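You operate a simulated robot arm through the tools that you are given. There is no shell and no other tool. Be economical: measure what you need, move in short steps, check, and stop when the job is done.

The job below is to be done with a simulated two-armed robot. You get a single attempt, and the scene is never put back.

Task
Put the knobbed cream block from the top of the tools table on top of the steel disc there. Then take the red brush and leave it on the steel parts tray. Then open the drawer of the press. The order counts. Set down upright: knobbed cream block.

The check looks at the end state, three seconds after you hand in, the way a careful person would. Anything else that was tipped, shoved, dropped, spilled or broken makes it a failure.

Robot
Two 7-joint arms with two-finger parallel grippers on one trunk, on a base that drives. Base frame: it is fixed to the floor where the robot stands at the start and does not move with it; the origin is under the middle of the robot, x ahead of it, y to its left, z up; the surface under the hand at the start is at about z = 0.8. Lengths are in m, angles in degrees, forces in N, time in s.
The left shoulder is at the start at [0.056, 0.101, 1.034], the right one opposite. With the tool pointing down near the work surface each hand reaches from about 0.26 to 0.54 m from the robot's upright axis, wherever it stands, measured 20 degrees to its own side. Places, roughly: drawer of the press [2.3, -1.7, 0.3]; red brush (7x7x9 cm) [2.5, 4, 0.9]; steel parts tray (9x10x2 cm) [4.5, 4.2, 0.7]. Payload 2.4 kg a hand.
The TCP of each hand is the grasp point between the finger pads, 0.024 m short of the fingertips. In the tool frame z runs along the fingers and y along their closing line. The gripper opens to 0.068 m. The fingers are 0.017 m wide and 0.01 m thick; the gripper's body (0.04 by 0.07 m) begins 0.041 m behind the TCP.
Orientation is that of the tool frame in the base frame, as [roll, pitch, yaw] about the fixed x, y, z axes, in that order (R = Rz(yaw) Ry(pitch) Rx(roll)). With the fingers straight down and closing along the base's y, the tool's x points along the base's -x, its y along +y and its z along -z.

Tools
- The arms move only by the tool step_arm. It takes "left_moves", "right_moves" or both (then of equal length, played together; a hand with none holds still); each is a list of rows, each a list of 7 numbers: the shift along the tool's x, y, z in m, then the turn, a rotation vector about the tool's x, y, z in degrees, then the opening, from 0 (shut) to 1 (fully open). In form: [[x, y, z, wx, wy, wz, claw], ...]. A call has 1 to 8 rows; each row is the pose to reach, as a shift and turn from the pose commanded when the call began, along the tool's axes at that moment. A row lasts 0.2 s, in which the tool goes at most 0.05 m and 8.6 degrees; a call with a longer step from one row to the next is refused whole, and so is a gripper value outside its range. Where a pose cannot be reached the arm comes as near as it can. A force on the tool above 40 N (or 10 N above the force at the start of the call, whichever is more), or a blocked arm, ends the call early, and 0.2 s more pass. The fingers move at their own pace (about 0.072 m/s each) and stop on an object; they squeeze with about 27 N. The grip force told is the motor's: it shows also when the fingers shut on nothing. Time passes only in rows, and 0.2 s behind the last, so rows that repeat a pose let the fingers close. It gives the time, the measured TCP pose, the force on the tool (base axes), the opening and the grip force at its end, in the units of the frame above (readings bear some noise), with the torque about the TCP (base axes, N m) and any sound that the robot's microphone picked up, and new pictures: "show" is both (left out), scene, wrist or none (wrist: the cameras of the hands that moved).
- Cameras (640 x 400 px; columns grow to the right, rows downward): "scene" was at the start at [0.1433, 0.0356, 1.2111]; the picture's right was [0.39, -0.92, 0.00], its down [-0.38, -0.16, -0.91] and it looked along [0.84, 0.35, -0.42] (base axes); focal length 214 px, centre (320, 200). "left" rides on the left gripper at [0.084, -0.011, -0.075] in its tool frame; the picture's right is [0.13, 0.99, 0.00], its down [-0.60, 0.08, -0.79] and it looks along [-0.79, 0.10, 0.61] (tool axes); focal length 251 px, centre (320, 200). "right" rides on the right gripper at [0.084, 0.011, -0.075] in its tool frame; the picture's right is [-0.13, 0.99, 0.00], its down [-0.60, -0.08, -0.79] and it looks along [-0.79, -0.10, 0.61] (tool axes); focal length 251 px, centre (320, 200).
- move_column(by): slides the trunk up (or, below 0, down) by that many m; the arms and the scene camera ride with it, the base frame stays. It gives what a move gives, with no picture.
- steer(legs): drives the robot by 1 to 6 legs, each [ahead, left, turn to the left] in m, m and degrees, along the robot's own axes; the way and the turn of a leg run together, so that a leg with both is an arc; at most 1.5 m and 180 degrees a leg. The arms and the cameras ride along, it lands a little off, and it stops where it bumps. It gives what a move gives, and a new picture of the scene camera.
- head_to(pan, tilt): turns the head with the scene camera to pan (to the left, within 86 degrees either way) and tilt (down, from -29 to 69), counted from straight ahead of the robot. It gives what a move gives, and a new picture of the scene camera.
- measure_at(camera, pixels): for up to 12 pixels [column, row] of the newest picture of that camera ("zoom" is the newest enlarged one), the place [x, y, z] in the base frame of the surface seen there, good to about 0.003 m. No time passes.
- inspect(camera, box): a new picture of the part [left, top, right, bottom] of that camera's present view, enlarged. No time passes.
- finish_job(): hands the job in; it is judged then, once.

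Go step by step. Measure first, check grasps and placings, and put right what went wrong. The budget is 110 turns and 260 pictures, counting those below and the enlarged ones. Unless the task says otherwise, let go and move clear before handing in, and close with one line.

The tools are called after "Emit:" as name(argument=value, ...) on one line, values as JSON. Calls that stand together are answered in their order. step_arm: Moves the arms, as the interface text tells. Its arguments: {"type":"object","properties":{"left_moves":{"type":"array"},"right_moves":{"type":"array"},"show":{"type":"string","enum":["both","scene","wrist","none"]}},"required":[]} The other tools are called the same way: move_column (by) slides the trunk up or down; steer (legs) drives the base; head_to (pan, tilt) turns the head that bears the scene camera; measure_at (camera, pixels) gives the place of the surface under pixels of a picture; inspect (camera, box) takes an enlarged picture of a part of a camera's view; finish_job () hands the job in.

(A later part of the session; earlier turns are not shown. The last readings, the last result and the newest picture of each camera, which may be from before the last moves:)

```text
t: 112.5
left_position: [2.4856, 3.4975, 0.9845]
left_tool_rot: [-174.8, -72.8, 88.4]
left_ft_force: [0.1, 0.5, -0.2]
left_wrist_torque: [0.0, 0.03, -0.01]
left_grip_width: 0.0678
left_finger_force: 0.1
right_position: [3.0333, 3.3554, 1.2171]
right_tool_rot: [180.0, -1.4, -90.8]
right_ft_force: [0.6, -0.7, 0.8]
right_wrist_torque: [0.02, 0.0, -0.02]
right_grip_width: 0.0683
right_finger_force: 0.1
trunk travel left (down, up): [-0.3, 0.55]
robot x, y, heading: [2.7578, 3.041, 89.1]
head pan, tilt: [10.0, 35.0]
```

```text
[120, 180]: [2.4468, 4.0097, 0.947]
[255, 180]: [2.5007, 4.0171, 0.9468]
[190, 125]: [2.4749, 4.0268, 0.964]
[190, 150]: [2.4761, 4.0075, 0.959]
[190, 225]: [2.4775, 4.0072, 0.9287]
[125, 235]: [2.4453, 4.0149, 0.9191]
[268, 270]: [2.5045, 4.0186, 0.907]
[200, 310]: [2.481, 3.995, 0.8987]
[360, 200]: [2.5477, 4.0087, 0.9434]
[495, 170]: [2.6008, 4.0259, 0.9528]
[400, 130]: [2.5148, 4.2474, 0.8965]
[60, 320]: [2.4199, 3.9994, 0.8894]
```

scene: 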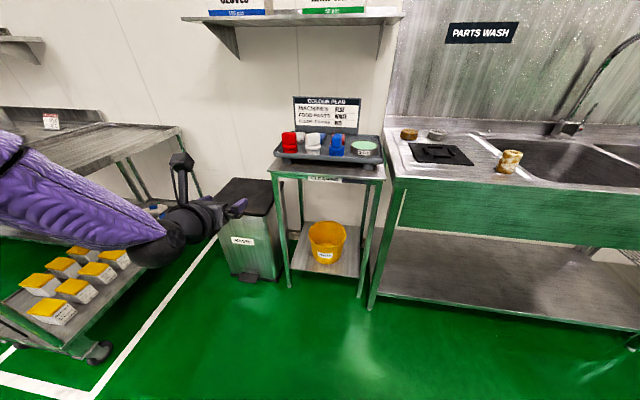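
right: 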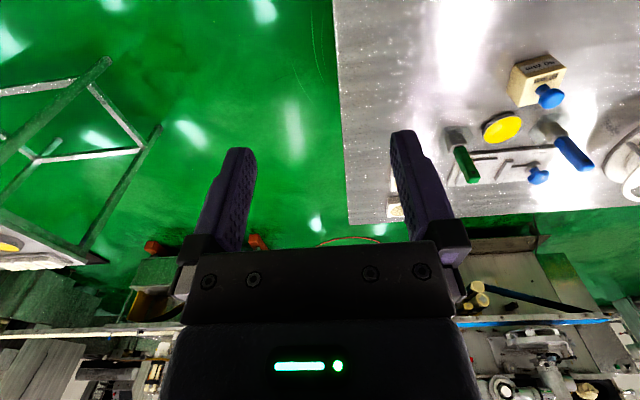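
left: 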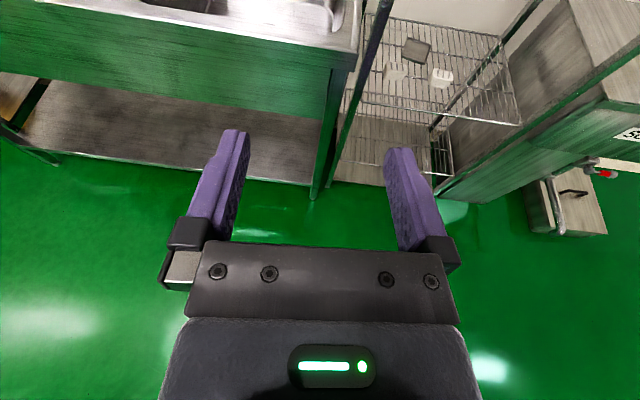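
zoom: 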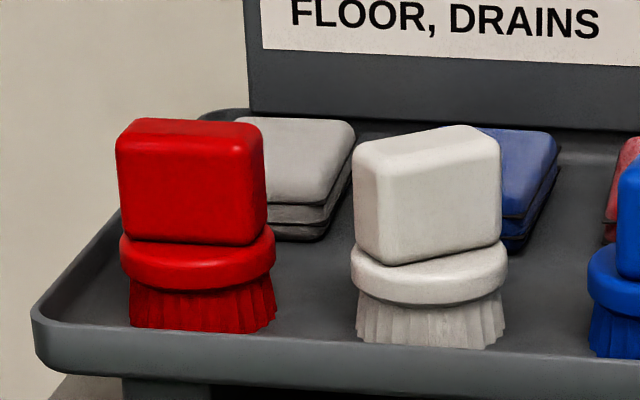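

The red handle is 5.6 cm wide (x 2.446–2.502), turned about 8°, z 0.925–0.964; my fingers point at azimuth 93.8°. I turn 3.5° left and drive to a spot about 9 cm short of the grasp.

Emit:
steer(legs=[[0, 0, 3.5], [0.405, -0.06, 0]])

Emit:
step_arm(left_moves=[[0, 0, 0, 0, 0, 0, 1]], show="wrist")

```text
t: 115.5
left_position: [2.497, 3.8947, 0.9831]
left_tool_rot: [-174.8, -72.8, 92.0]
left_ft_force: [-0.7, 0.2, 0.5]
left_wrist_torque: [0.01, -0.01, 0.0]
left_grip_width: 0.068
left_finger_force: 0.0
right_position: [3.0517, 3.7877, 1.2156]
right_tool_rot: [180.0, -1.2, -87.3]
right_ft_force: [0.8, 0.3, -0.5]
right_wrist_torque: [0.03, 0.0, -0.05]
right_grip_width: 0.068
right_finger_force: 0.0
trunk travel left (down, up): [-0.3, 0.55]
robot x, y, heading: [2.7951, 3.457, 93.0]
head pan, tilt: [10.0, 35.0]
```

scene: 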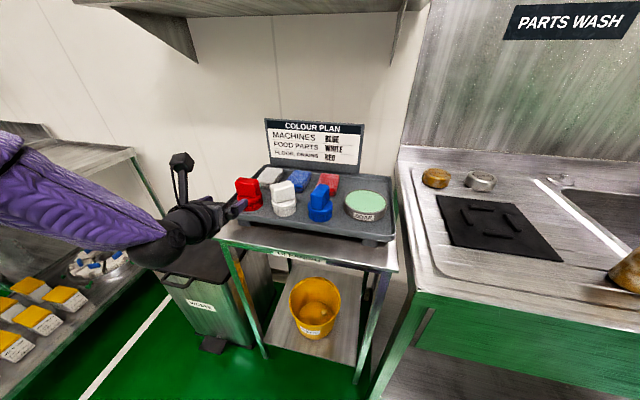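

```text
t: 115.9
left_position: [2.4959, 3.8932, 0.9833]
left_tool_rot: [-174.9, -72.8, 92.1]
left_ft_force: [0.4, -0.1, 0.4]
left_wrist_torque: [0.01, 0.01, 0.01]
left_grip_width: 0.0681
left_finger_force: 0.2
right_position: [3.0525, 3.7866, 1.2161]
right_tool_rot: [-179.9, -1.3, -87.2]
right_ft_force: [-0.1, -1.1, 0.2]
right_wrist_torque: [-0.02, 0.03, -0.01]
right_grip_width: 0.068
right_finger_force: 0.0
trunk travel left (down, up): [-0.3, 0.55]
robot x, y, heading: [2.7926, 3.4558, 92.8]
head pan, tilt: [10.0, 35.0]
```

left: 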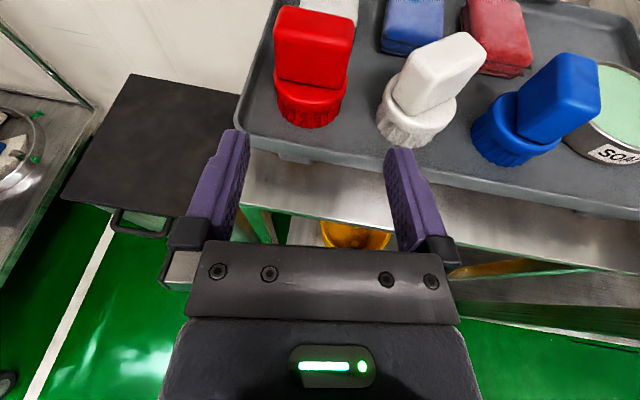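

Good wrist view. I zoom onto the red handle to get its corners and turn.

Emit:
inspect(camera="left", box=[260, 0, 500, 150])

Emit:
measure_at(camera="left", pixels=[[280, 45], [346, 55], [312, 15], [285, 12], [348, 22], [312, 60], [281, 75], [342, 85], [310, 115], [350, 40], [420, 90], [270, 95]])

```text
2.67 times, centred on (380, 75) of left
```

zoom: 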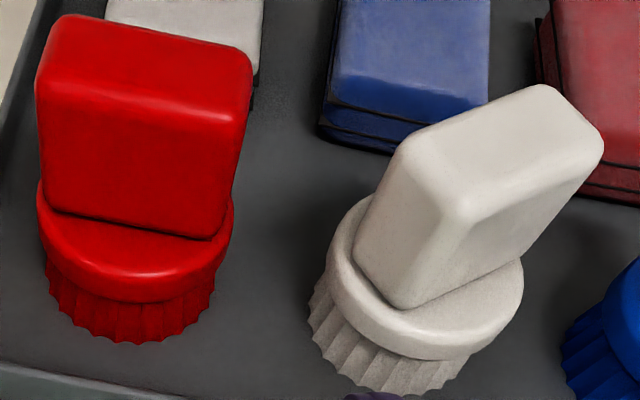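

```text
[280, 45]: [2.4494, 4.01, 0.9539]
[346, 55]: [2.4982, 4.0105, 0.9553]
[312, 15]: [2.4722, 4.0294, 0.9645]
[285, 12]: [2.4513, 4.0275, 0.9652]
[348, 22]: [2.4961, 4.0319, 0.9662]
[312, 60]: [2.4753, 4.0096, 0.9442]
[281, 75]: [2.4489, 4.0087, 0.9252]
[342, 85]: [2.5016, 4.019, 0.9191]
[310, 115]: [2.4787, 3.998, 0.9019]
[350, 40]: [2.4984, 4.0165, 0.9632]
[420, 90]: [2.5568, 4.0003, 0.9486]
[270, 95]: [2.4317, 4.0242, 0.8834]
```

The handle centre is about (2.4745, 4.025), z 0.925–0.965. I align the hand 9 cm in front of it at z 0.946, then check.

Emit:
step_arm(left_moves=[[-0.018, -0.004, 0.01, 0, 0, 0, 1], [-0.0236, -0.0108, 0.03, 0, 0, 0, 1], [-0.0236, -0.0108, 0.0499, 0, 0, 0, 1], [-0.0236, -0.0108, 0.0499, 0, 0, 0, 1]], show="both")

```text
t: 116.9
left_position: [2.4798, 3.9344, 0.9468]
left_tool_rot: [-174.8, -72.8, 91.9]
left_ft_force: [0.1, 0.9, -0.2]
left_wrist_torque: [-0.01, 0.02, 0.01]
left_grip_width: 0.0682
left_finger_force: 0.0
right_position: [3.0525, 3.7859, 1.215]
right_tool_rot: [-180.0, -1.3, -87.1]
right_ft_force: [0.6, 0.5, -0.1]
right_wrist_torque: [0.01, 0.02, 0.01]
right_grip_width: 0.0681
right_finger_force: 0.0
trunk travel left (down, up): [-0.3, 0.55]
robot x, y, heading: [2.7942, 3.4553, 93.1]
head pan, tilt: [10.0, 35.0]
```

scene: 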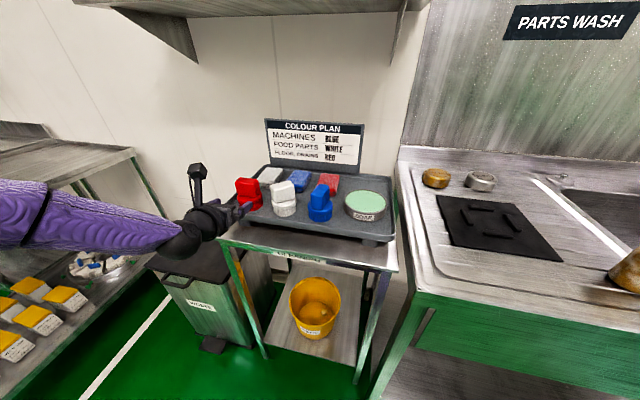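
left: 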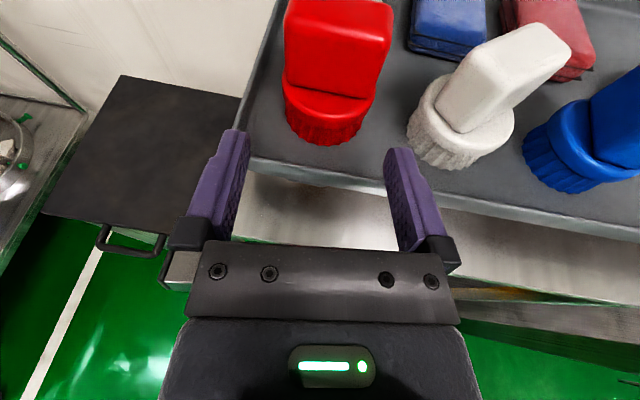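

I check the handle's edges once more from this closer view.

Emit:
measure_at(camera="left", pixels=[[288, 60], [382, 65], [288, 30], [385, 35], [335, 10], [335, 40], [335, 90], [300, 5], [380, 8], [412, 125], [470, 95]])

```text
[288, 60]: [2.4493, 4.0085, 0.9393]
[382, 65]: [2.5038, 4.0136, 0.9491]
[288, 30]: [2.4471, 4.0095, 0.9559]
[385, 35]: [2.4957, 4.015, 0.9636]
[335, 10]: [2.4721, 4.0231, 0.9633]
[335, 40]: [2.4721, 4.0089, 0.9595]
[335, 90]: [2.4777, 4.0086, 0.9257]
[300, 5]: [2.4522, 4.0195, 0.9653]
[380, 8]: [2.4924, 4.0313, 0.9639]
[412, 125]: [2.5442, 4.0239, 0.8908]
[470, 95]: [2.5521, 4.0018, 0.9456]
```

Centre x ≈ 2.4755, turned 5°, matching my fingers. I creep the base 4.5 cm ahead and then finish with the arm.

Emit:
steer(legs=[[0.045, 0, 0]])

Emit:
step_arm(left_moves=[[0, 0, 0, 0, 0, 0, 1]], show="wrist")

```text
t: 117.8
left_position: [2.4761, 3.9787, 0.9462]
left_tool_rot: [-174.7, -72.8, 92.0]
left_ft_force: [-0.6, 0.9, -0.4]
left_wrist_torque: [-0.03, 0.0, 0.0]
left_grip_width: 0.068
left_finger_force: 0.1
right_position: [3.0495, 3.8334, 1.2156]
right_tool_rot: [-180.0, -1.4, -87.1]
right_ft_force: [0.0, 0.3, -0.3]
right_wrist_torque: [-0.02, -0.02, 0.02]
right_grip_width: 0.0678
right_finger_force: 0.0
trunk travel left (down, up): [-0.3, 0.55]
robot x, y, heading: [2.7908, 3.4988, 93.0]
head pan, tilt: [10.0, 35.0]
```

scene: 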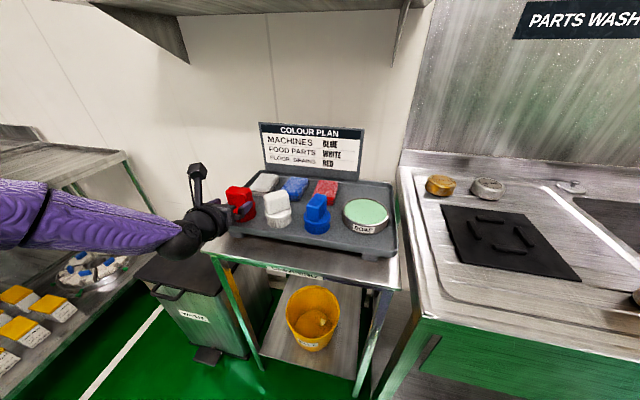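

```text
t: 118.2
left_position: [2.4766, 3.978, 0.9472]
left_tool_rot: [-174.8, -72.8, 92.0]
left_ft_force: [0.5, -1.0, 0.8]
left_wrist_torque: [-0.02, 0.03, 0.02]
left_grip_width: 0.0678
left_finger_force: 0.0
right_position: [3.0474, 3.8324, 1.2162]
right_tool_rot: [180.0, -1.3, -87.2]
right_ft_force: [0.4, -0.1, -0.6]
right_wrist_torque: [0.02, 0.01, 0.02]
right_grip_width: 0.068
right_finger_force: 0.0
trunk travel left (down, up): [-0.3, 0.55]
robot x, y, heading: [2.789, 3.4982, 92.9]
head pan, tilt: [10.0, 35.0]
```

left: 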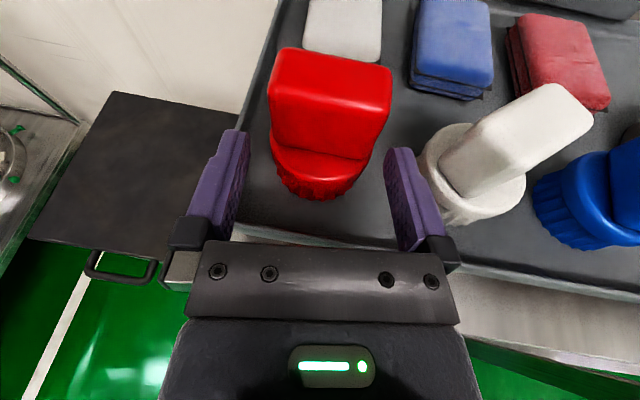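

Handle sits between the fingers. I extend 4.3 cm straight in and close.

Emit:
step_arm(left_moves=[[0.004, 0.0015, 0.014, 0, 0, 0, 1], [0.0075, 0.003, 0.028, 0, 0, 0, 1], [0.011, 0.0044, 0.0412, 0, 0, 0, 1], [0.011, 0.0044, 0.0412, 0, 0, 0, 1]], show="wrist")

```text
t: 119.2
left_position: [2.4751, 4.0226, 0.9443]
left_tool_rot: [-174.9, -72.8, 92.1]
left_ft_force: [-0.4, 0.3, -0.7]
left_wrist_torque: [0.02, 0.0, 0.03]
left_grip_width: 0.0681
left_finger_force: 0.1
right_position: [3.0503, 3.8314, 1.216]
right_tool_rot: [180.0, -1.2, -87.2]
right_ft_force: [-0.8, 0.3, 0.1]
right_wrist_torque: [0.02, -0.01, 0.04]
right_grip_width: 0.0679
right_finger_force: 0.0
trunk travel left (down, up): [-0.3, 0.55]
robot x, y, heading: [2.7937, 3.5003, 93.1]
head pan, tilt: [10.0, 35.0]
```

left: 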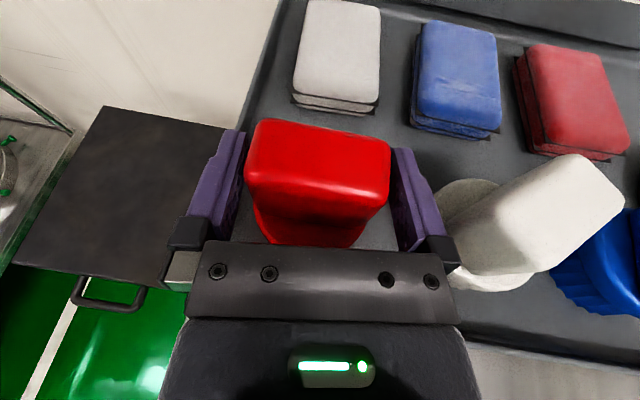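

The handle is neatly between the pads with no contact. Closing now.

Emit:
step_arm(left_moves=[[0, 0, 0, 0, 0, 0, 0.85], [0, 0, 0, 0, 0, 0, 0.75], [0, 0, 0, 0, 0, 0, 0.5], [0, 0, 0, 0, 0, 0, 0.5]], show="none")

Emit:
step_arm(left_moves=[[0.019, 0, -0.006, 0, 0, 0, 0.5], [0.038, 0, -0.012, 0, 0, 0, 0.5], [0.057, 0, -0.018, 0, 0, 0, 0.5], [0.067, 0, -0.021, 0, 0, 0, 0.5]], show="both")

```text
t: 120.2
left_position: [2.4756, 4.0209, 0.9456]
left_tool_rot: [-174.8, -72.9, 92.0]
left_ft_force: [1.2, 0.3, 3.0]
left_wrist_torque: [0.03, -0.21, -0.02]
left_grip_width: 0.0604
left_finger_force: 26.7
right_position: [3.0491, 3.8311, 1.2162]
right_tool_rot: [180.0, -1.3, -87.2]
right_ft_force: [-0.2, -1.1, 0.0]
right_wrist_torque: [0.01, -0.02, 0.0]
right_grip_width: 0.0683
right_finger_force: 0.1
trunk travel left (down, up): [-0.3, 0.55]
robot x, y, heading: [2.7924, 3.501, 92.9]
head pan, tilt: [10.0, 35.0]
```

```text
t: 121.2
left_position: [2.4691, 4.0198, 1.0114]
left_tool_rot: [-175.3, -72.8, 92.2]
left_ft_force: [-0.7, 0.2, -1.4]
left_wrist_torque: [0.04, -0.04, 0.04]
left_grip_width: 0.0574
left_finger_force: 27.6
left hand out of reach, approached as far as the arm can: row 3, 4
right_position: [3.049, 3.8323, 1.2153]
right_tool_rot: [180.0, -1.3, -87.0]
right_ft_force: [-0.1, -0.2, 0.7]
right_wrist_torque: [-0.01, 0.02, 0.01]
right_grip_width: 0.0682
right_finger_force: 0.0
trunk travel left (down, up): [-0.3, 0.55]
robot x, y, heading: [2.7926, 3.5014, 93.0]
head pan, tilt: [10.0, 35.0]
```

scene: 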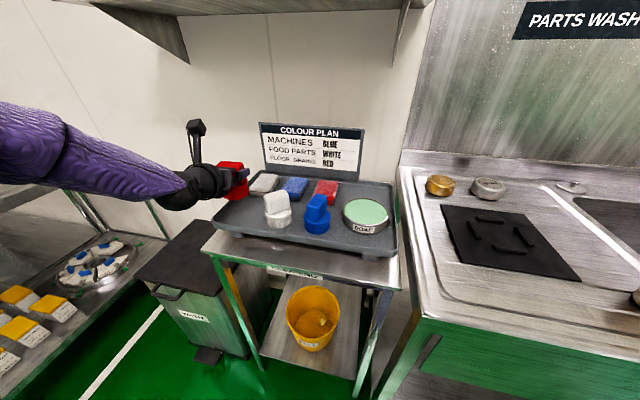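
left: 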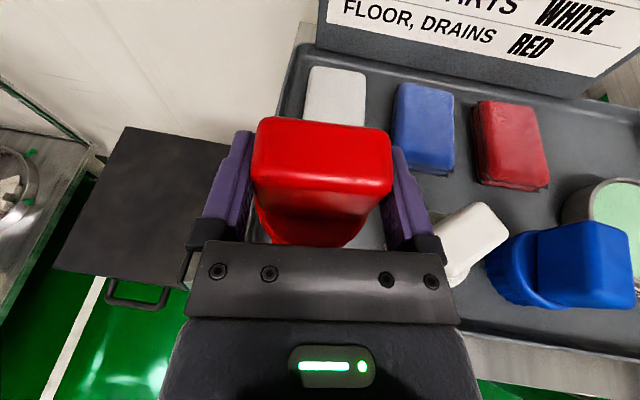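

The red brush is held (0.057 m) and clear. I back away and drive to the rack.

Emit:
steer(legs=[[-0.45, 0, 0], [0, 0, -3], [0, -1.0, 0], [0, -0.97, 0]])

Emit:
step_arm(left_moves=[[0, 0, 0, 0, 0, 0, 0.5]], show="wrist")

```text
t: 133.8
left_position: [4.4938, 3.5623, 1.0137]
left_tool_rot: [-175.1, -72.9, 88.3]
left_ft_force: [0.3, 0.8, -0.6]
left_wrist_torque: [-0.01, -0.02, -0.03]
left_grip_width: 0.0576
left_finger_force: 27.5
right_position: [5.0605, 3.3383, 1.2157]
right_tool_rot: [180.0, -1.4, -90.8]
right_ft_force: [-1.6, -0.1, 0.5]
right_wrist_torque: [-0.02, -0.01, 0.0]
right_grip_width: 0.0681
right_finger_force: 0.0
trunk travel left (down, up): [-0.3, 0.55]
robot x, y, heading: [4.7851, 3.023, 89.3]
head pan, tilt: [10.0, 35.0]
```

scene: 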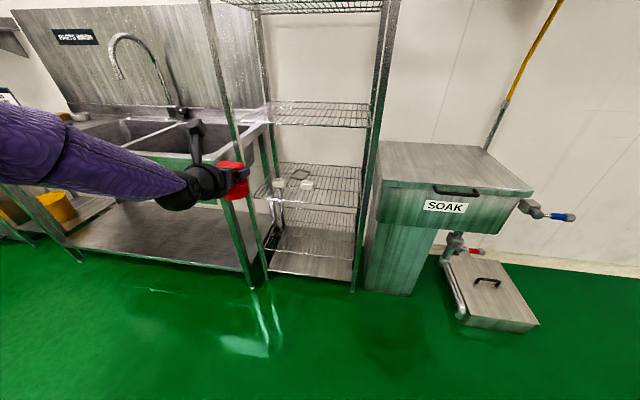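

```text
t: 134.2
left_position: [4.4932, 3.5631, 1.0129]
left_tool_rot: [-175.1, -73.0, 88.3]
left_ft_force: [0.1, -0.2, -1.0]
left_wrist_torque: [-0.02, 0.0, 0.04]
left_grip_width: 0.0577
left_finger_force: 27.0
right_position: [5.0611, 3.3389, 1.2166]
right_tool_rot: [179.9, -1.3, -90.7]
right_ft_force: [-0.1, 0.2, 0.5]
right_wrist_torque: [-0.03, -0.02, 0.01]
right_grip_width: 0.0681
right_finger_force: 0.0
trunk travel left (down, up): [-0.3, 0.55]
robot x, y, heading: [4.7852, 3.0265, 89.0]
head pan, tilt: [10.0, 35.0]
```

left: 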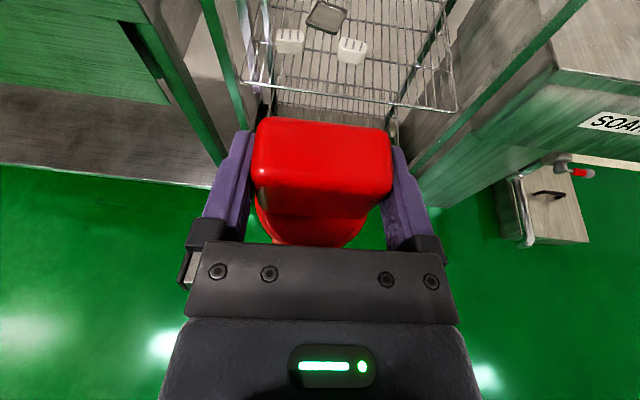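

The forearm comes from the left, so I check where it runs relative to the rack's left post.

Emit:
measure_at(camera="scene", pixels=[[240, 165], [215, 185], [180, 185], [160, 180], [120, 175], [60, 150], [10, 140], [235, 90], [250, 230], [360, 200], [262, 195], [300, 182]])

Emit:
head_to(pan=50, tilt=30)

```text
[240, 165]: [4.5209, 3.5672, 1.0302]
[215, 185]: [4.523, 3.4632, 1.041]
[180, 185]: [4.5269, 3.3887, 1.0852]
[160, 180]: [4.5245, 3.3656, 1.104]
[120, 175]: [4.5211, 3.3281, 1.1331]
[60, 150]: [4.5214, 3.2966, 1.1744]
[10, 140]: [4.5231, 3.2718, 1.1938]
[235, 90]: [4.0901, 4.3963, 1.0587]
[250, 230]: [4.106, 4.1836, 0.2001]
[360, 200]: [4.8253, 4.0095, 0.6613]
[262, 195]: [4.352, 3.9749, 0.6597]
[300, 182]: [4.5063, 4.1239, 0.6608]
```

```text
t: 135.3
left_position: [4.494, 3.5631, 1.0129]
left_tool_rot: [-175.0, -72.9, 88.3]
left_ft_force: [-0.4, -0.1, -1.7]
left_wrist_torque: [0.0, -0.02, -0.03]
left_grip_width: 0.0575
left_finger_force: 27.6
right_position: [5.0604, 3.3398, 1.2163]
right_tool_rot: [-180.0, -1.3, -90.9]
right_ft_force: [-0.4, 0.3, 0.4]
right_wrist_torque: [-0.01, 0.0, -0.01]
right_grip_width: 0.0682
right_finger_force: 0.1
trunk travel left (down, up): [-0.3, 0.55]
robot x, y, heading: [4.7807, 3.0237, 89.3]
head pan, tilt: [50.0, 30.0]
```

scene: 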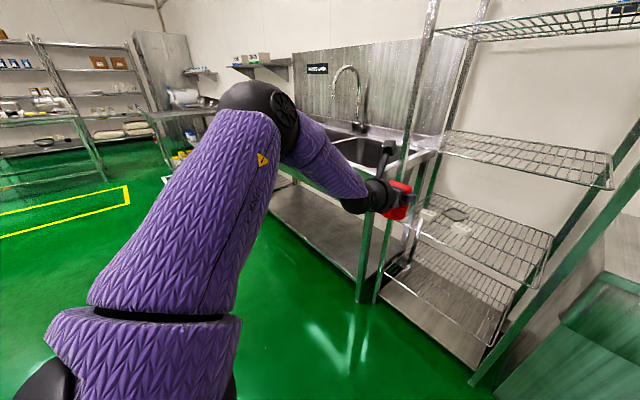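

The forearm rises behind the wrist within x ≈ 4.41–4.53, so it fits between the posts and under the upper shelf if I keep the hand low. I lower the trunk to carry the brush at TCP z ≈ 0.79 and approach.

Emit:
move_column(by=-0.22)

Emit:
steer(legs=[[0.3, 0, 0.5]])

Emit:
step_arm(left_moves=[[0, 0, 0, 0, 0, 0, 0.5]], show="wrist")

```text
t: 137.6
left_position: [4.4928, 3.5618, 0.794]
left_tool_rot: [-175.1, -72.8, 88.2]
left_ft_force: [0.5, -0.4, -1.1]
left_wrist_torque: [0.01, 0.02, 0.0]
left_grip_width: 0.0581
left_finger_force: 27.3
right_position: [5.0619, 3.4023, 0.9401]
right_tool_rot: [180.0, -11.6, -90.8]
right_ft_force: [-0.4, -0.1, 0.3]
right_wrist_torque: [0.02, 0.01, 0.02]
right_grip_width: 0.068
right_finger_force: 0.0
trunk travel left (down, up): [-0.08, 0.77]
robot x, y, heading: [4.7873, 3.0218, 89.2]
head pan, tilt: [50.0, 30.0]
```

```text
t: 139.7
left_position: [4.4894, 3.8621, 0.7925]
left_tool_rot: [-175.0, -72.8, 89.0]
left_ft_force: [0.2, 0.2, -1.7]
left_wrist_torque: [-0.04, -0.02, -0.03]
left_grip_width: 0.0576
left_finger_force: 26.9
right_position: [5.0598, 3.709, 0.9393]
right_tool_rot: [179.9, -11.6, -90.2]
right_ft_force: [0.4, -0.6, 0.4]
right_wrist_torque: [0.01, 0.02, 0.0]
right_grip_width: 0.0679
right_finger_force: 0.0
trunk travel left (down, up): [-0.08, 0.77]
robot x, y, heading: [4.7815, 3.3288, 90.2]
head pan, tilt: [50.0, 30.0]
```

scene: 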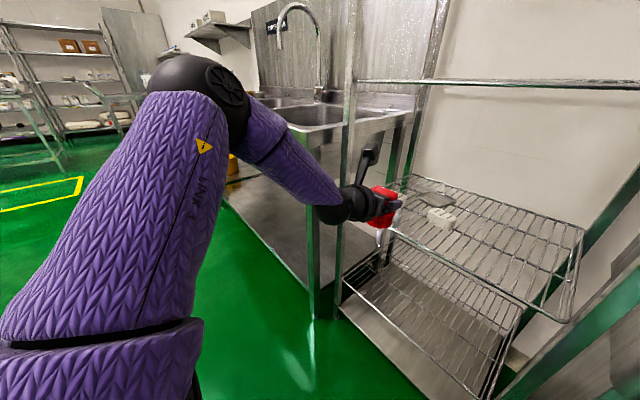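

```text
t: 140.1
left_position: [4.49, 3.862, 0.7925]
left_tool_rot: [-175.1, -72.9, 89.0]
left_ft_force: [0.5, -0.2, -1.9]
left_wrist_torque: [0.03, -0.04, -0.02]
left_grip_width: 0.0579
left_finger_force: 27.3
right_position: [5.0603, 3.7085, 0.9413]
right_tool_rot: [-179.9, -11.8, -90.2]
right_ft_force: [-0.8, 0.2, -0.5]
right_wrist_torque: [-0.02, 0.0, -0.03]
right_grip_width: 0.0681
right_finger_force: 0.1
trunk travel left (down, up): [-0.08, 0.77]
robot x, y, heading: [4.7844, 3.3233, 89.7]
head pan, tilt: [50.0, 30.0]
```

left: 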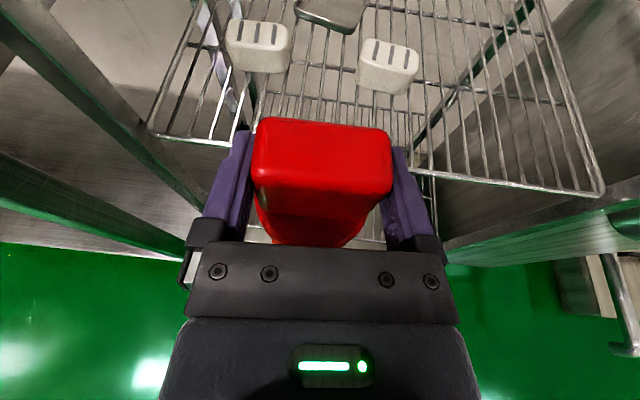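

The brush is about to enter above the shelf. I check the camera stalk, forearm top and the upper shelf edge heights.

Emit:
measure_at(camera="scene", pixels=[[370, 158], [372, 170], [325, 180], [300, 155], [270, 125], [225, 80], [450, 83], [380, 222], [437, 215], [430, 200]])

Emit:
inspect(camera="scene", box=[300, 60, 500, 260])

```text
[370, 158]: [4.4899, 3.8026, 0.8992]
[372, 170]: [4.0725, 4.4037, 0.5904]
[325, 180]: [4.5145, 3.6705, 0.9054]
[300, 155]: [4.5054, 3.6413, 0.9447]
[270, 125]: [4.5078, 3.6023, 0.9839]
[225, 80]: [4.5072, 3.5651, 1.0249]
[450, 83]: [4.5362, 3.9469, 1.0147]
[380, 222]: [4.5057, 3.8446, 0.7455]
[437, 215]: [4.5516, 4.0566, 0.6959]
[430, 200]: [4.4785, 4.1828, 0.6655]
```

```text
2.00 times, centred on (400, 160) of scene
```

zoom: 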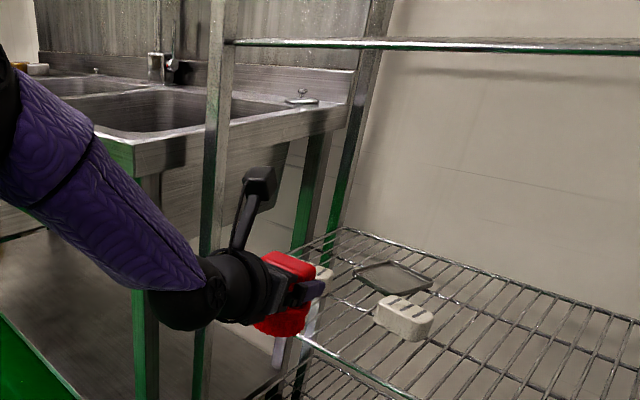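

Clearances are good: the forearm top will be near 0.96 under the upper shelf at 1.01, and brush bottom 2 cm over the white pieces. I creep in.

Emit:
steer(legs=[[0.18, 0, 0]])

Emit:
steer(legs=[[0.1, 0, 0]])

Emit:
step_arm(left_moves=[[0, 0, 0, 0, 0, 0, 0.5]], show="wrist")

```text
t: 141.6
left_position: [4.4902, 4.0432, 0.7936]
left_tool_rot: [-175.1, -72.9, 89.0]
left_ft_force: [1.0, 0.4, -1.6]
left_wrist_torque: [-0.02, -0.02, -0.02]
left_grip_width: 0.0579
left_finger_force: 27.7
right_position: [5.0609, 3.8898, 0.9397]
right_tool_rot: [-180.0, -11.7, -90.2]
right_ft_force: [0.4, 0.3, 0.3]
right_wrist_torque: [-0.02, 0.0, 0.0]
right_grip_width: 0.068
right_finger_force: 0.0
trunk travel left (down, up): [-0.08, 0.77]
robot x, y, heading: [4.7869, 3.5068, 90.0]
head pan, tilt: [50.0, 30.0]
```

scene: 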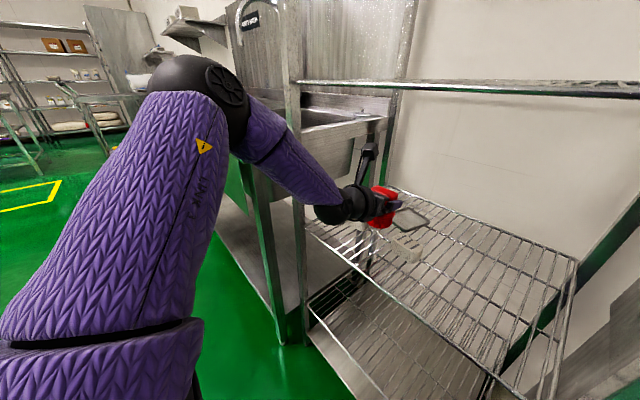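

```text
t: 142.7
left_position: [4.4913, 4.1436, 0.7933]
left_tool_rot: [-175.1, -72.9, 88.9]
left_ft_force: [0.6, -0.6, -1.5]
left_wrist_torque: [0.0, 0.0, 0.01]
left_grip_width: 0.0577
left_finger_force: 27.1
right_position: [5.0616, 3.989, 0.9393]
right_tool_rot: [-180.0, -11.7, -90.2]
right_ft_force: [-0.5, 0.3, 0.3]
right_wrist_torque: [-0.02, 0.01, 0.01]
right_grip_width: 0.0683
right_finger_force: 0.1
trunk travel left (down, up): [-0.08, 0.77]
robot x, y, heading: [4.7863, 3.6099, 89.6]
head pan, tilt: [50.0, 30.0]
```

scene: 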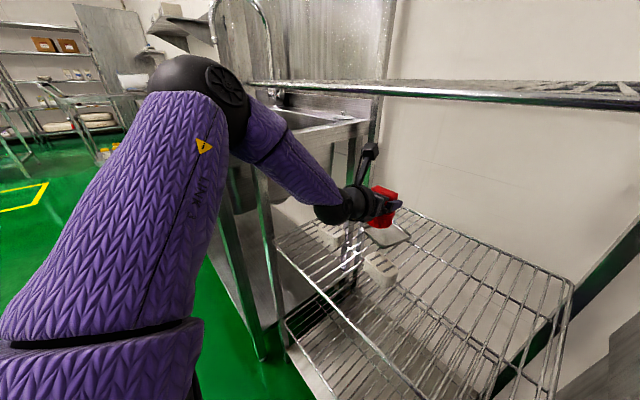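

```text
t: 143.1
left_position: [4.4908, 4.1437, 0.7922]
left_tool_rot: [-175.1, -72.9, 88.9]
left_ft_force: [-0.3, 0.2, -1.9]
left_wrist_torque: [0.03, 0.01, -0.01]
left_grip_width: 0.0578
left_finger_force: 26.9
right_position: [5.061, 3.9898, 0.9403]
right_tool_rot: [-180.0, -11.7, -90.3]
right_ft_force: [0.1, 0.0, 0.3]
right_wrist_torque: [0.02, 0.01, 0.03]
right_grip_width: 0.0681
right_finger_force: 0.1
trunk travel left (down, up): [-0.08, 0.77]
robot x, y, heading: [4.7878, 3.6032, 89.5]
head pan, tilt: [50.0, 30.0]
```

left: 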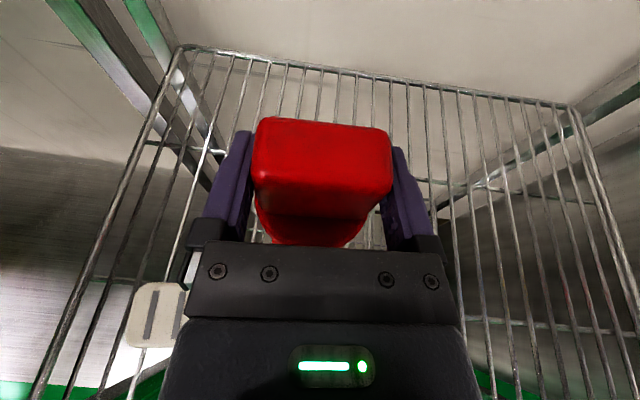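

No bump so far. Another 2 cm with the base, then the arm for the remaining 2.5 cm and the descent.

Emit:
steer(legs=[[0.025, 0, 0]])

Emit:
step_arm(left_moves=[[0.001, 0, 0.013, 0, 0, 0, 0.5], [-0.013, 0, 0.034, 0, 0, 0, 0.5], [-0.013, 0, 0.034, 0, 0, 0, 0.5]], show="wrist")

Emit:
inspect(camera="scene", box=[300, 140, 450, 290])

```text
t: 143.9
left_position: [4.4923, 4.1694, 0.7925]
left_tool_rot: [-175.0, -72.9, 88.9]
left_ft_force: [0.2, -0.9, -1.8]
left_wrist_torque: [0.01, 0.0, 0.05]
left_grip_width: 0.0576
left_finger_force: 26.6
right_position: [5.0616, 4.0146, 0.9406]
right_tool_rot: [179.9, -11.7, -90.2]
right_ft_force: [-0.3, 0.1, 0.2]
right_wrist_torque: [0.03, -0.02, -0.01]
right_grip_width: 0.0677
right_finger_force: 0.1
trunk travel left (down, up): [-0.08, 0.77]
robot x, y, heading: [4.7871, 3.6304, 90.0]
head pan, tilt: [50.0, 30.0]
```

scene: 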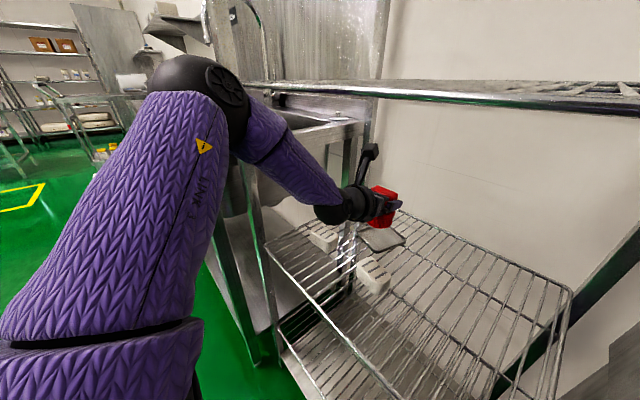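

```text
t: 144.7
left_position: [4.4893, 4.1981, 0.7705]
left_tool_rot: [-175.1, -72.8, 88.9]
left_ft_force: [-0.4, 0.3, -1.5]
left_wrist_torque: [0.01, 0.02, 0.02]
left_grip_width: 0.0578
left_finger_force: 27.5
right_position: [5.0605, 4.0148, 0.9415]
right_tool_rot: [-180.0, -11.7, -90.2]
right_ft_force: [0.8, 0.3, -0.4]
right_wrist_torque: [-0.01, 0.01, 0.03]
right_grip_width: 0.068
right_finger_force: 0.1
trunk travel left (down, up): [-0.08, 0.77]
robot x, y, heading: [4.7837, 3.6317, 89.9]
head pan, tilt: [50.0, 30.0]
```

left: 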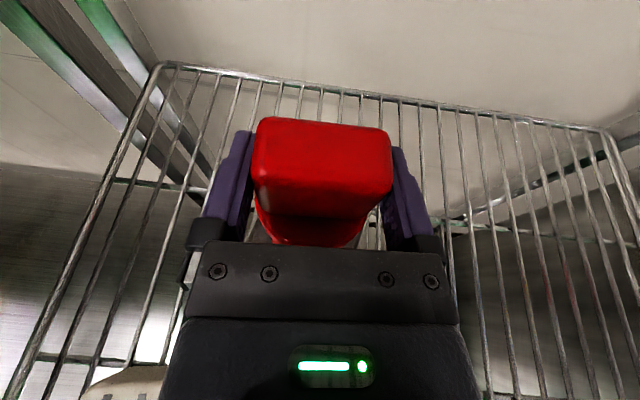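

```text
2.67 times, centred on (375, 215) of scene
```

zoom: 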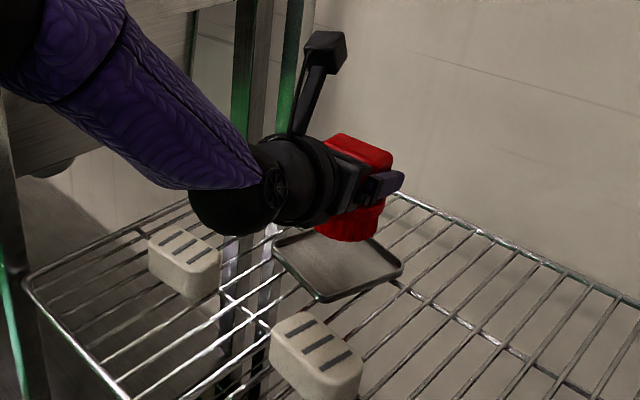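

The brush is directly over the tray. I lower it about 2.5 cm, then in fine steps until contact.

Emit:
step_arm(left_moves=[[-0.008, 0, 0.0025, 0, 0, 0, 0.5], [-0.0155, 0, 0.005, 0, 0, 0, 0.5], [-0.022, 0, 0.007, 0, 0, 0, 0.5], [-0.025, 0, 0.0077, 0, 0, 0, 0.5], [-0.025, 0, 0.0077, 0, 0, 0, 0.5]], show="none")

Emit:
inspect(camera="scene", box=[300, 140, 450, 290])

```text
t: 145.9
left_position: [4.4869, 4.196, 0.7439]
left_tool_rot: [-175.3, -73.0, 89.1]
left_ft_force: [-0.2, -0.2, -1.6]
left_wrist_torque: [-0.02, 0.04, 0.0]
left_grip_width: 0.0577
left_finger_force: 26.8
right_position: [5.0605, 4.0145, 0.9399]
right_tool_rot: [-180.0, -11.7, -90.1]
right_ft_force: [0.8, 0.0, 1.3]
right_wrist_torque: [-0.04, 0.03, 0.01]
right_grip_width: 0.0679
right_finger_force: 0.1
trunk travel left (down, up): [-0.08, 0.77]
robot x, y, heading: [4.7883, 3.6299, 89.7]
head pan, tilt: [50.0, 30.0]
```

```text
2.67 times, centred on (375, 215) of scene
```

zoom: 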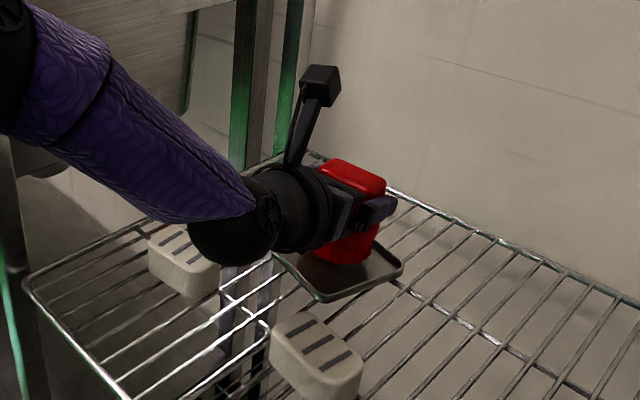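

Brush bottom is close to the tray floor; continuing by millimetres.

Emit:
step_arm(left_moves=[[-0.0015, 0, 0.0005, 0, 0, 0, 0.5], [-0.003, 0, 0.001, 0, 0, 0, 0.5], [-0.004, 0, 0.0012, 0, 0, 0, 0.5], [-0.004, 0, 0.0012, 0, 0, 0, 0.5]], show="none")

```text
t: 146.9
left_position: [4.4869, 4.1957, 0.7391]
left_tool_rot: [-175.1, -72.9, 88.9]
left_ft_force: [-0.2, -0.3, -2.0]
left_wrist_torque: [-0.01, -0.01, 0.0]
left_grip_width: 0.0577
left_finger_force: 27.1
right_position: [5.0612, 4.0141, 0.9391]
right_tool_rot: [180.0, -11.8, -90.2]
right_ft_force: [-0.5, -0.7, -0.7]
right_wrist_torque: [-0.01, 0.01, 0.03]
right_grip_width: 0.0679
right_finger_force: 0.1
trunk travel left (down, up): [-0.08, 0.77]
robot x, y, heading: [4.7854, 3.6327, 89.7]
head pan, tilt: [50.0, 30.0]
```

Emit:
step_arm(left_moves=[[-0.0015, 0, 0.0005, 0, 0, 0, 0.5], [-0.003, 0, 0.001, 0, 0, 0, 0.5], [-0.003, 0, 0.001, 0, 0, 0, 0.5]], show="none")

Emit:
inspect(camera="scene", box=[350, 170, 420, 240])

```text
t: 147.7
left_position: [4.488, 4.1968, 0.7361]
left_tool_rot: [-175.2, -72.8, 88.9]
left_ft_force: [0.1, 0.8, -1.1]
left_wrist_torque: [-0.01, 0.0, 0.02]
left_grip_width: 0.0577
left_finger_force: 27.2
right_position: [5.0612, 4.0147, 0.9414]
right_tool_rot: [180.0, -11.7, -90.2]
right_ft_force: [-0.1, -0.3, 0.4]
right_wrist_torque: [0.03, 0.0, -0.01]
right_grip_width: 0.0679
right_finger_force: 0.0
trunk travel left (down, up): [-0.08, 0.77]
robot x, y, heading: [4.7859, 3.6319, 89.6]
head pan, tilt: [50.0, 30.0]
```

```text
5.71 times, centred on (385, 205) of scene
```

zoom: 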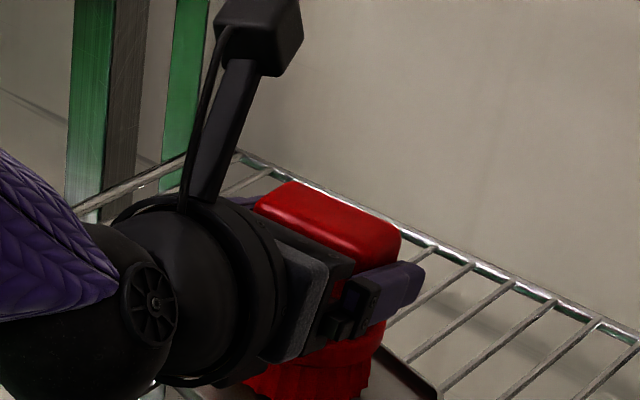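

Emit:
step_arm(left_moves=[[-0.001, 0, 0.0003, 0, 0, 0, 0.5], [-0.002, 0, 0.0006, 0, 0, 0, 0.5], [-0.003, 0, 0.001, 0, 0, 0, 0.5], [-0.003, 0, 0.001, 0, 0, 0, 0.5]], show="none")

```text
t: 148.7
left_position: [4.4874, 4.1957, 0.734]
left_tool_rot: [-175.1, -73.0, 88.9]
left_ft_force: [-0.1, 0.5, -1.7]
left_wrist_torque: [-0.02, 0.0, -0.03]
left_grip_width: 0.0577
left_finger_force: 27.0
right_position: [5.0619, 4.0143, 0.9411]
right_tool_rot: [179.9, -11.7, -90.2]
right_ft_force: [0.6, 0.0, -0.6]
right_wrist_torque: [-0.03, 0.0, 0.01]
right_grip_width: 0.0677
right_finger_force: 0.0
trunk travel left (down, up): [-0.08, 0.77]
robot x, y, heading: [4.7868, 3.6321, 89.7]
head pan, tilt: [50.0, 30.0]
```

Still only the brush's weight (-1.7 N). A few millimetres more.

Emit:
step_arm(left_moves=[[-0.0015, 0, 0.0004, 0, 0, 0, 0.5], [-0.003, 0, 0.0009, 0, 0, 0, 0.5], [-0.004, 0, 0.0012, 0, 0, 0, 0.5], [-0.004, 0, 0.0012, 0, 0, 0, 0.5]], show="none")

Emit:
inspect(camera="left", box=[200, 100, 440, 260])

```text
t: 149.7
left_position: [4.4873, 4.1973, 0.7293]
left_tool_rot: [-175.1, -72.8, 89.0]
left_ft_force: [-0.2, -0.9, -2.8]
left_wrist_torque: [0.01, 0.01, 0.01]
left_grip_width: 0.0577
left_finger_force: 26.6
right_position: [5.0601, 4.0137, 0.9394]
right_tool_rot: [-179.9, -11.7, -90.1]
right_ft_force: [-0.1, 0.5, 0.5]
right_wrist_torque: [-0.02, 0.04, -0.04]
right_grip_width: 0.068
right_finger_force: 0.1
trunk travel left (down, up): [-0.08, 0.77]
robot x, y, heading: [4.7879, 3.6321, 89.9]
head pan, tilt: [50.0, 30.0]
```

```text
2.50 times, centred on (320, 180) of left
```

zoom: 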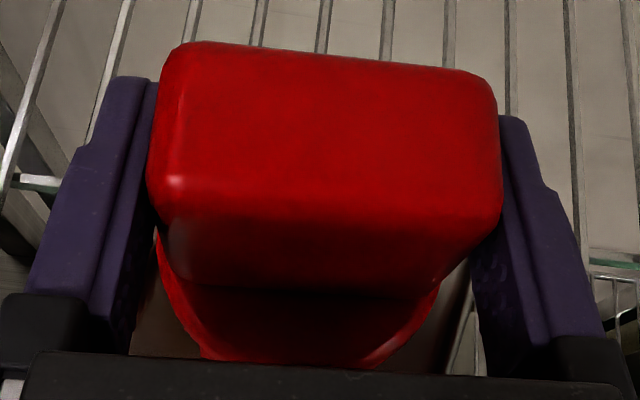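

The washing board's floor was about 0.883, so contact should come right about here. 1 mm steps further.

Emit:
step_arm(left_moves=[[-0.001, 0, 0.0003, 0, 0, 0, 0.5], [-0.002, 0, 0.0006, 0, 0, 0, 0.5], [-0.003, 0, 0.0009, 0, 0, 0, 0.5], [-0.003, 0, 0.0009, 0, 0, 0, 0.5]], show="none")

```text
t: 150.7
left_position: [4.4871, 4.1971, 0.7265]
left_tool_rot: [-175.0, -73.0, 88.9]
left_ft_force: [-0.5, 0.3, 3.2]
left_wrist_torque: [0.1, -0.13, 0.03]
left_grip_width: 0.0577
left_finger_force: 26.9
right_position: [5.061, 4.0143, 0.9414]
right_tool_rot: [179.9, -11.7, -90.2]
right_ft_force: [0.7, 0.0, 0.1]
right_wrist_torque: [-0.02, 0.01, 0.01]
right_grip_width: 0.0678
right_finger_force: 0.3
trunk travel left (down, up): [-0.08, 0.77]
robot x, y, heading: [4.7881, 3.6321, 89.8]
head pan, tilt: [50.0, 30.0]
```

Contact (net about +5 N). I open gently and draw the fingers straight back.

Emit:
step_arm(left_moves=[[0, 0, 0, 0, 0, 0, 0.88], [0, 0, 0, 0, 0, 0, 0.94], [0, 0, 0, 0, 0, 0, 1], [0, 0, 0, 0, 0, 0, 1], [0, 0, 0, 0, 0, 0, 1]], show="wrist")

```text
t: 151.9
left_position: [4.4866, 4.1974, 0.7263]
left_tool_rot: [-175.0, -72.9, 89.0]
left_ft_force: [-0.7, 0.7, 0.2]
left_wrist_torque: [0.01, 0.01, 0.0]
left_grip_width: 0.0679
left_finger_force: 0.1
right_position: [5.0607, 4.0148, 0.9415]
right_tool_rot: [-180.0, -11.8, -90.2]
right_ft_force: [0.2, 0.1, 0.0]
right_wrist_torque: [0.04, 0.0, 0.01]
right_grip_width: 0.0681
right_finger_force: 0.1
trunk travel left (down, up): [-0.08, 0.77]
robot x, y, heading: [4.787, 3.6338, 89.9]
head pan, tilt: [50.0, 30.0]
```

left: 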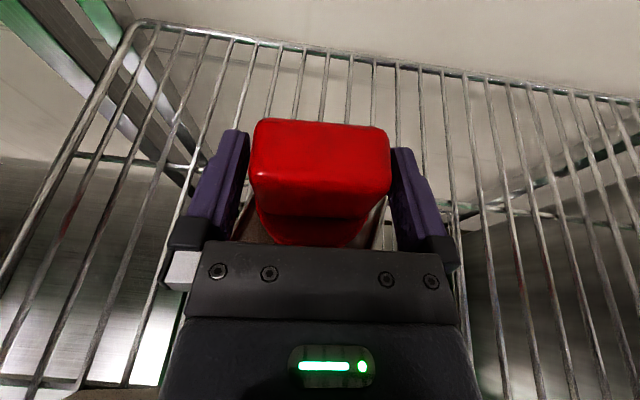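

Both sides show a gap. Retracting with the arm.

Emit:
step_arm(left_moves=[[0, 0, -0.02, 0, 0, 0, 1], [0, 0, -0.04, 0, 0, 0, 1], [0, 0, -0.065, 0, 0, 0, 1], [0, 0, -0.09, 0, 0, 0, 1]], show="wrist")

Emit:
inspect(camera="left", box=[200, 0, 440, 200])

```text
t: 152.9
left_position: [4.4935, 4.1097, 0.7522]
left_tool_rot: [-175.1, -72.9, 88.9]
left_ft_force: [0.2, -0.2, 0.8]
left_wrist_torque: [0.01, -0.05, -0.01]
left_grip_width: 0.068
left_finger_force: 0.1
right_position: [5.0614, 4.0131, 0.9408]
right_tool_rot: [-179.9, -11.7, -90.2]
right_ft_force: [0.3, 0.5, -0.2]
right_wrist_torque: [-0.04, 0.04, 0.02]
right_grip_width: 0.0679
right_finger_force: 0.1
trunk travel left (down, up): [-0.08, 0.77]
robot x, y, heading: [4.7885, 3.6313, 89.7]
head pan, tilt: [50.0, 30.0]
```

left: 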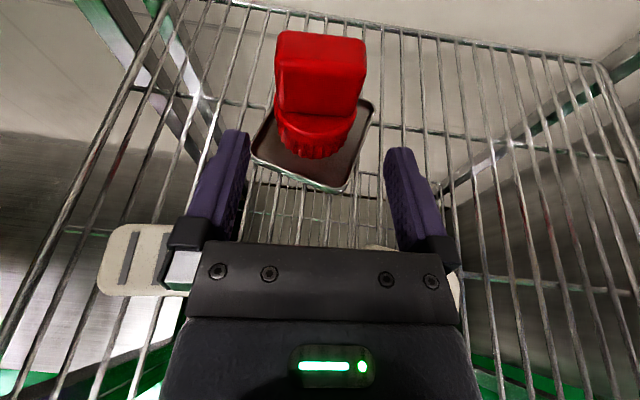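

```text
2.00 times, centred on (320, 100) of left
```

zoom: 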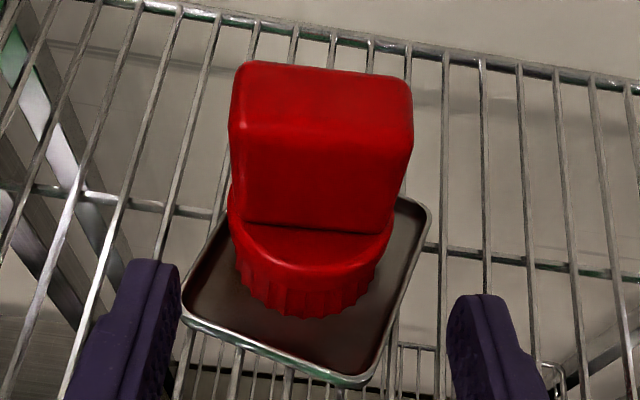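

The brush stands inside the tray. I back out of the rack and turn to look toward the press.

Emit:
steer(legs=[[-0.65, 0, 0]])

Emit:
move_column(by=0.3)

Emit:
steer(legs=[[0, 0, 150]])

Emit:
head_to(pan=0, tilt=18)

```text
t: 156.5
left_position: [4.4913, 3.4599, 0.752]
left_tool_rot: [-175.1, -72.9, 89.0]
left_ft_force: [1.3, 0.1, -0.7]
left_wrist_torque: [-0.01, 0.0, 0.01]
left_grip_width: 0.068
left_finger_force: 0.0
right_position: [5.0596, 3.3667, 0.9398]
right_tool_rot: [180.0, -11.8, -90.0]
right_ft_force: [0.8, -0.1, 1.0]
right_wrist_torque: [-0.02, 0.0, -0.02]
right_grip_width: 0.0681
right_finger_force: 0.1
trunk travel left (down, up): [-0.08, 0.77]
robot x, y, heading: [4.787, 2.9794, 89.9]
head pan, tilt: [50.0, 30.0]
```

scene: 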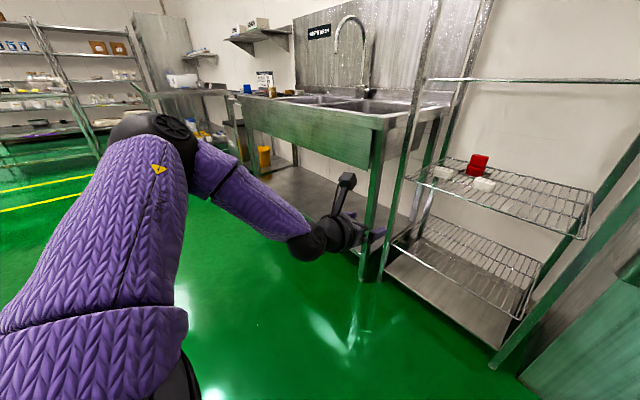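

```text
t: 159.5
left_position: [4.4912, 3.4606, 1.0529]
left_tool_rot: [-175.0, -73.0, 89.1]
left_ft_force: [-0.2, 0.2, 0.0]
left_wrist_torque: [-0.02, 0.01, 0.03]
left_grip_width: 0.0679
left_finger_force: 0.1
right_position: [5.0587, 3.3029, 1.2962]
right_tool_rot: [-179.9, -1.2, -90.1]
right_ft_force: [-0.1, -0.9, 0.0]
right_wrist_torque: [0.01, 0.03, -0.03]
right_grip_width: 0.0678
right_finger_force: 0.0
trunk travel left (down, up): [-0.38, 0.47]
robot x, y, heading: [4.7843, 2.9849, 90.2]
head pan, tilt: [50.0, 30.0]
```

```text
t: 166.1
left_position: [4.8022, 2.4199, 1.0525]
left_tool_rot: [-175.2, -72.9, -121.0]
left_ft_force: [-0.4, 1.3, 0.2]
left_wrist_torque: [-0.02, 0.0, -0.02]
left_grip_width: 0.0679
left_finger_force: 0.0
right_position: [4.3898, 2.8424, 1.2963]
right_tool_rot: [-180.0, -1.2, 59.8]
right_ft_force: [-0.3, 0.0, 0.7]
right_wrist_torque: [0.01, -0.01, -0.01]
right_grip_width: 0.0679
right_finger_force: 0.0
trunk travel left (down, up): [-0.38, 0.47]
robot x, y, heading: [4.7896, 2.982, -120.2]
head pan, tilt: [50.0, 30.0]
```

scene: 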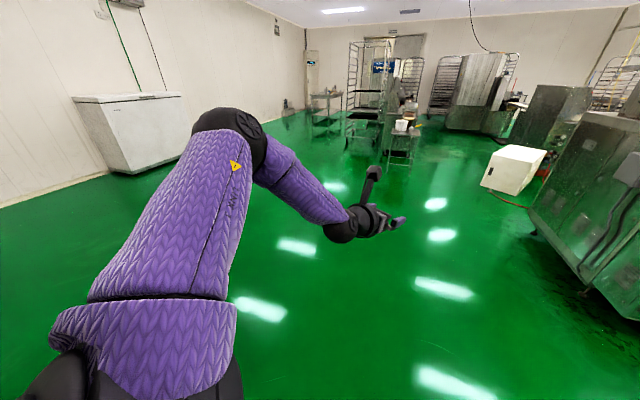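

```text
t: 167.3
left_position: [4.8026, 2.4207, 1.0529]
left_tool_rot: [-175.2, -72.9, -121.0]
left_ft_force: [-0.1, 0.1, 1.1]
left_wrist_torque: [0.0, 0.0, 0.0]
left_grip_width: 0.068
left_finger_force: 0.0
right_position: [4.3899, 2.8418, 1.2955]
right_tool_rot: [-179.9, -1.1, 59.8]
right_ft_force: [0.1, 0.7, -0.3]
right_wrist_torque: [0.0, 0.04, 0.02]
right_grip_width: 0.0679
right_finger_force: 0.0
trunk travel left (down, up): [-0.38, 0.47]
robot x, y, heading: [4.785, 2.9818, -119.9]
head pan, tilt: [0.0, 18.0]
```

scene: 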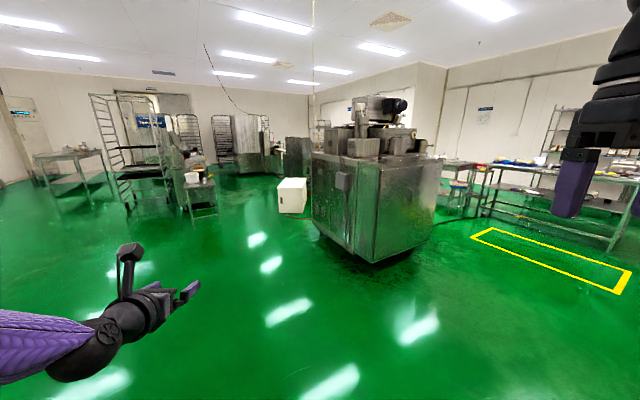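

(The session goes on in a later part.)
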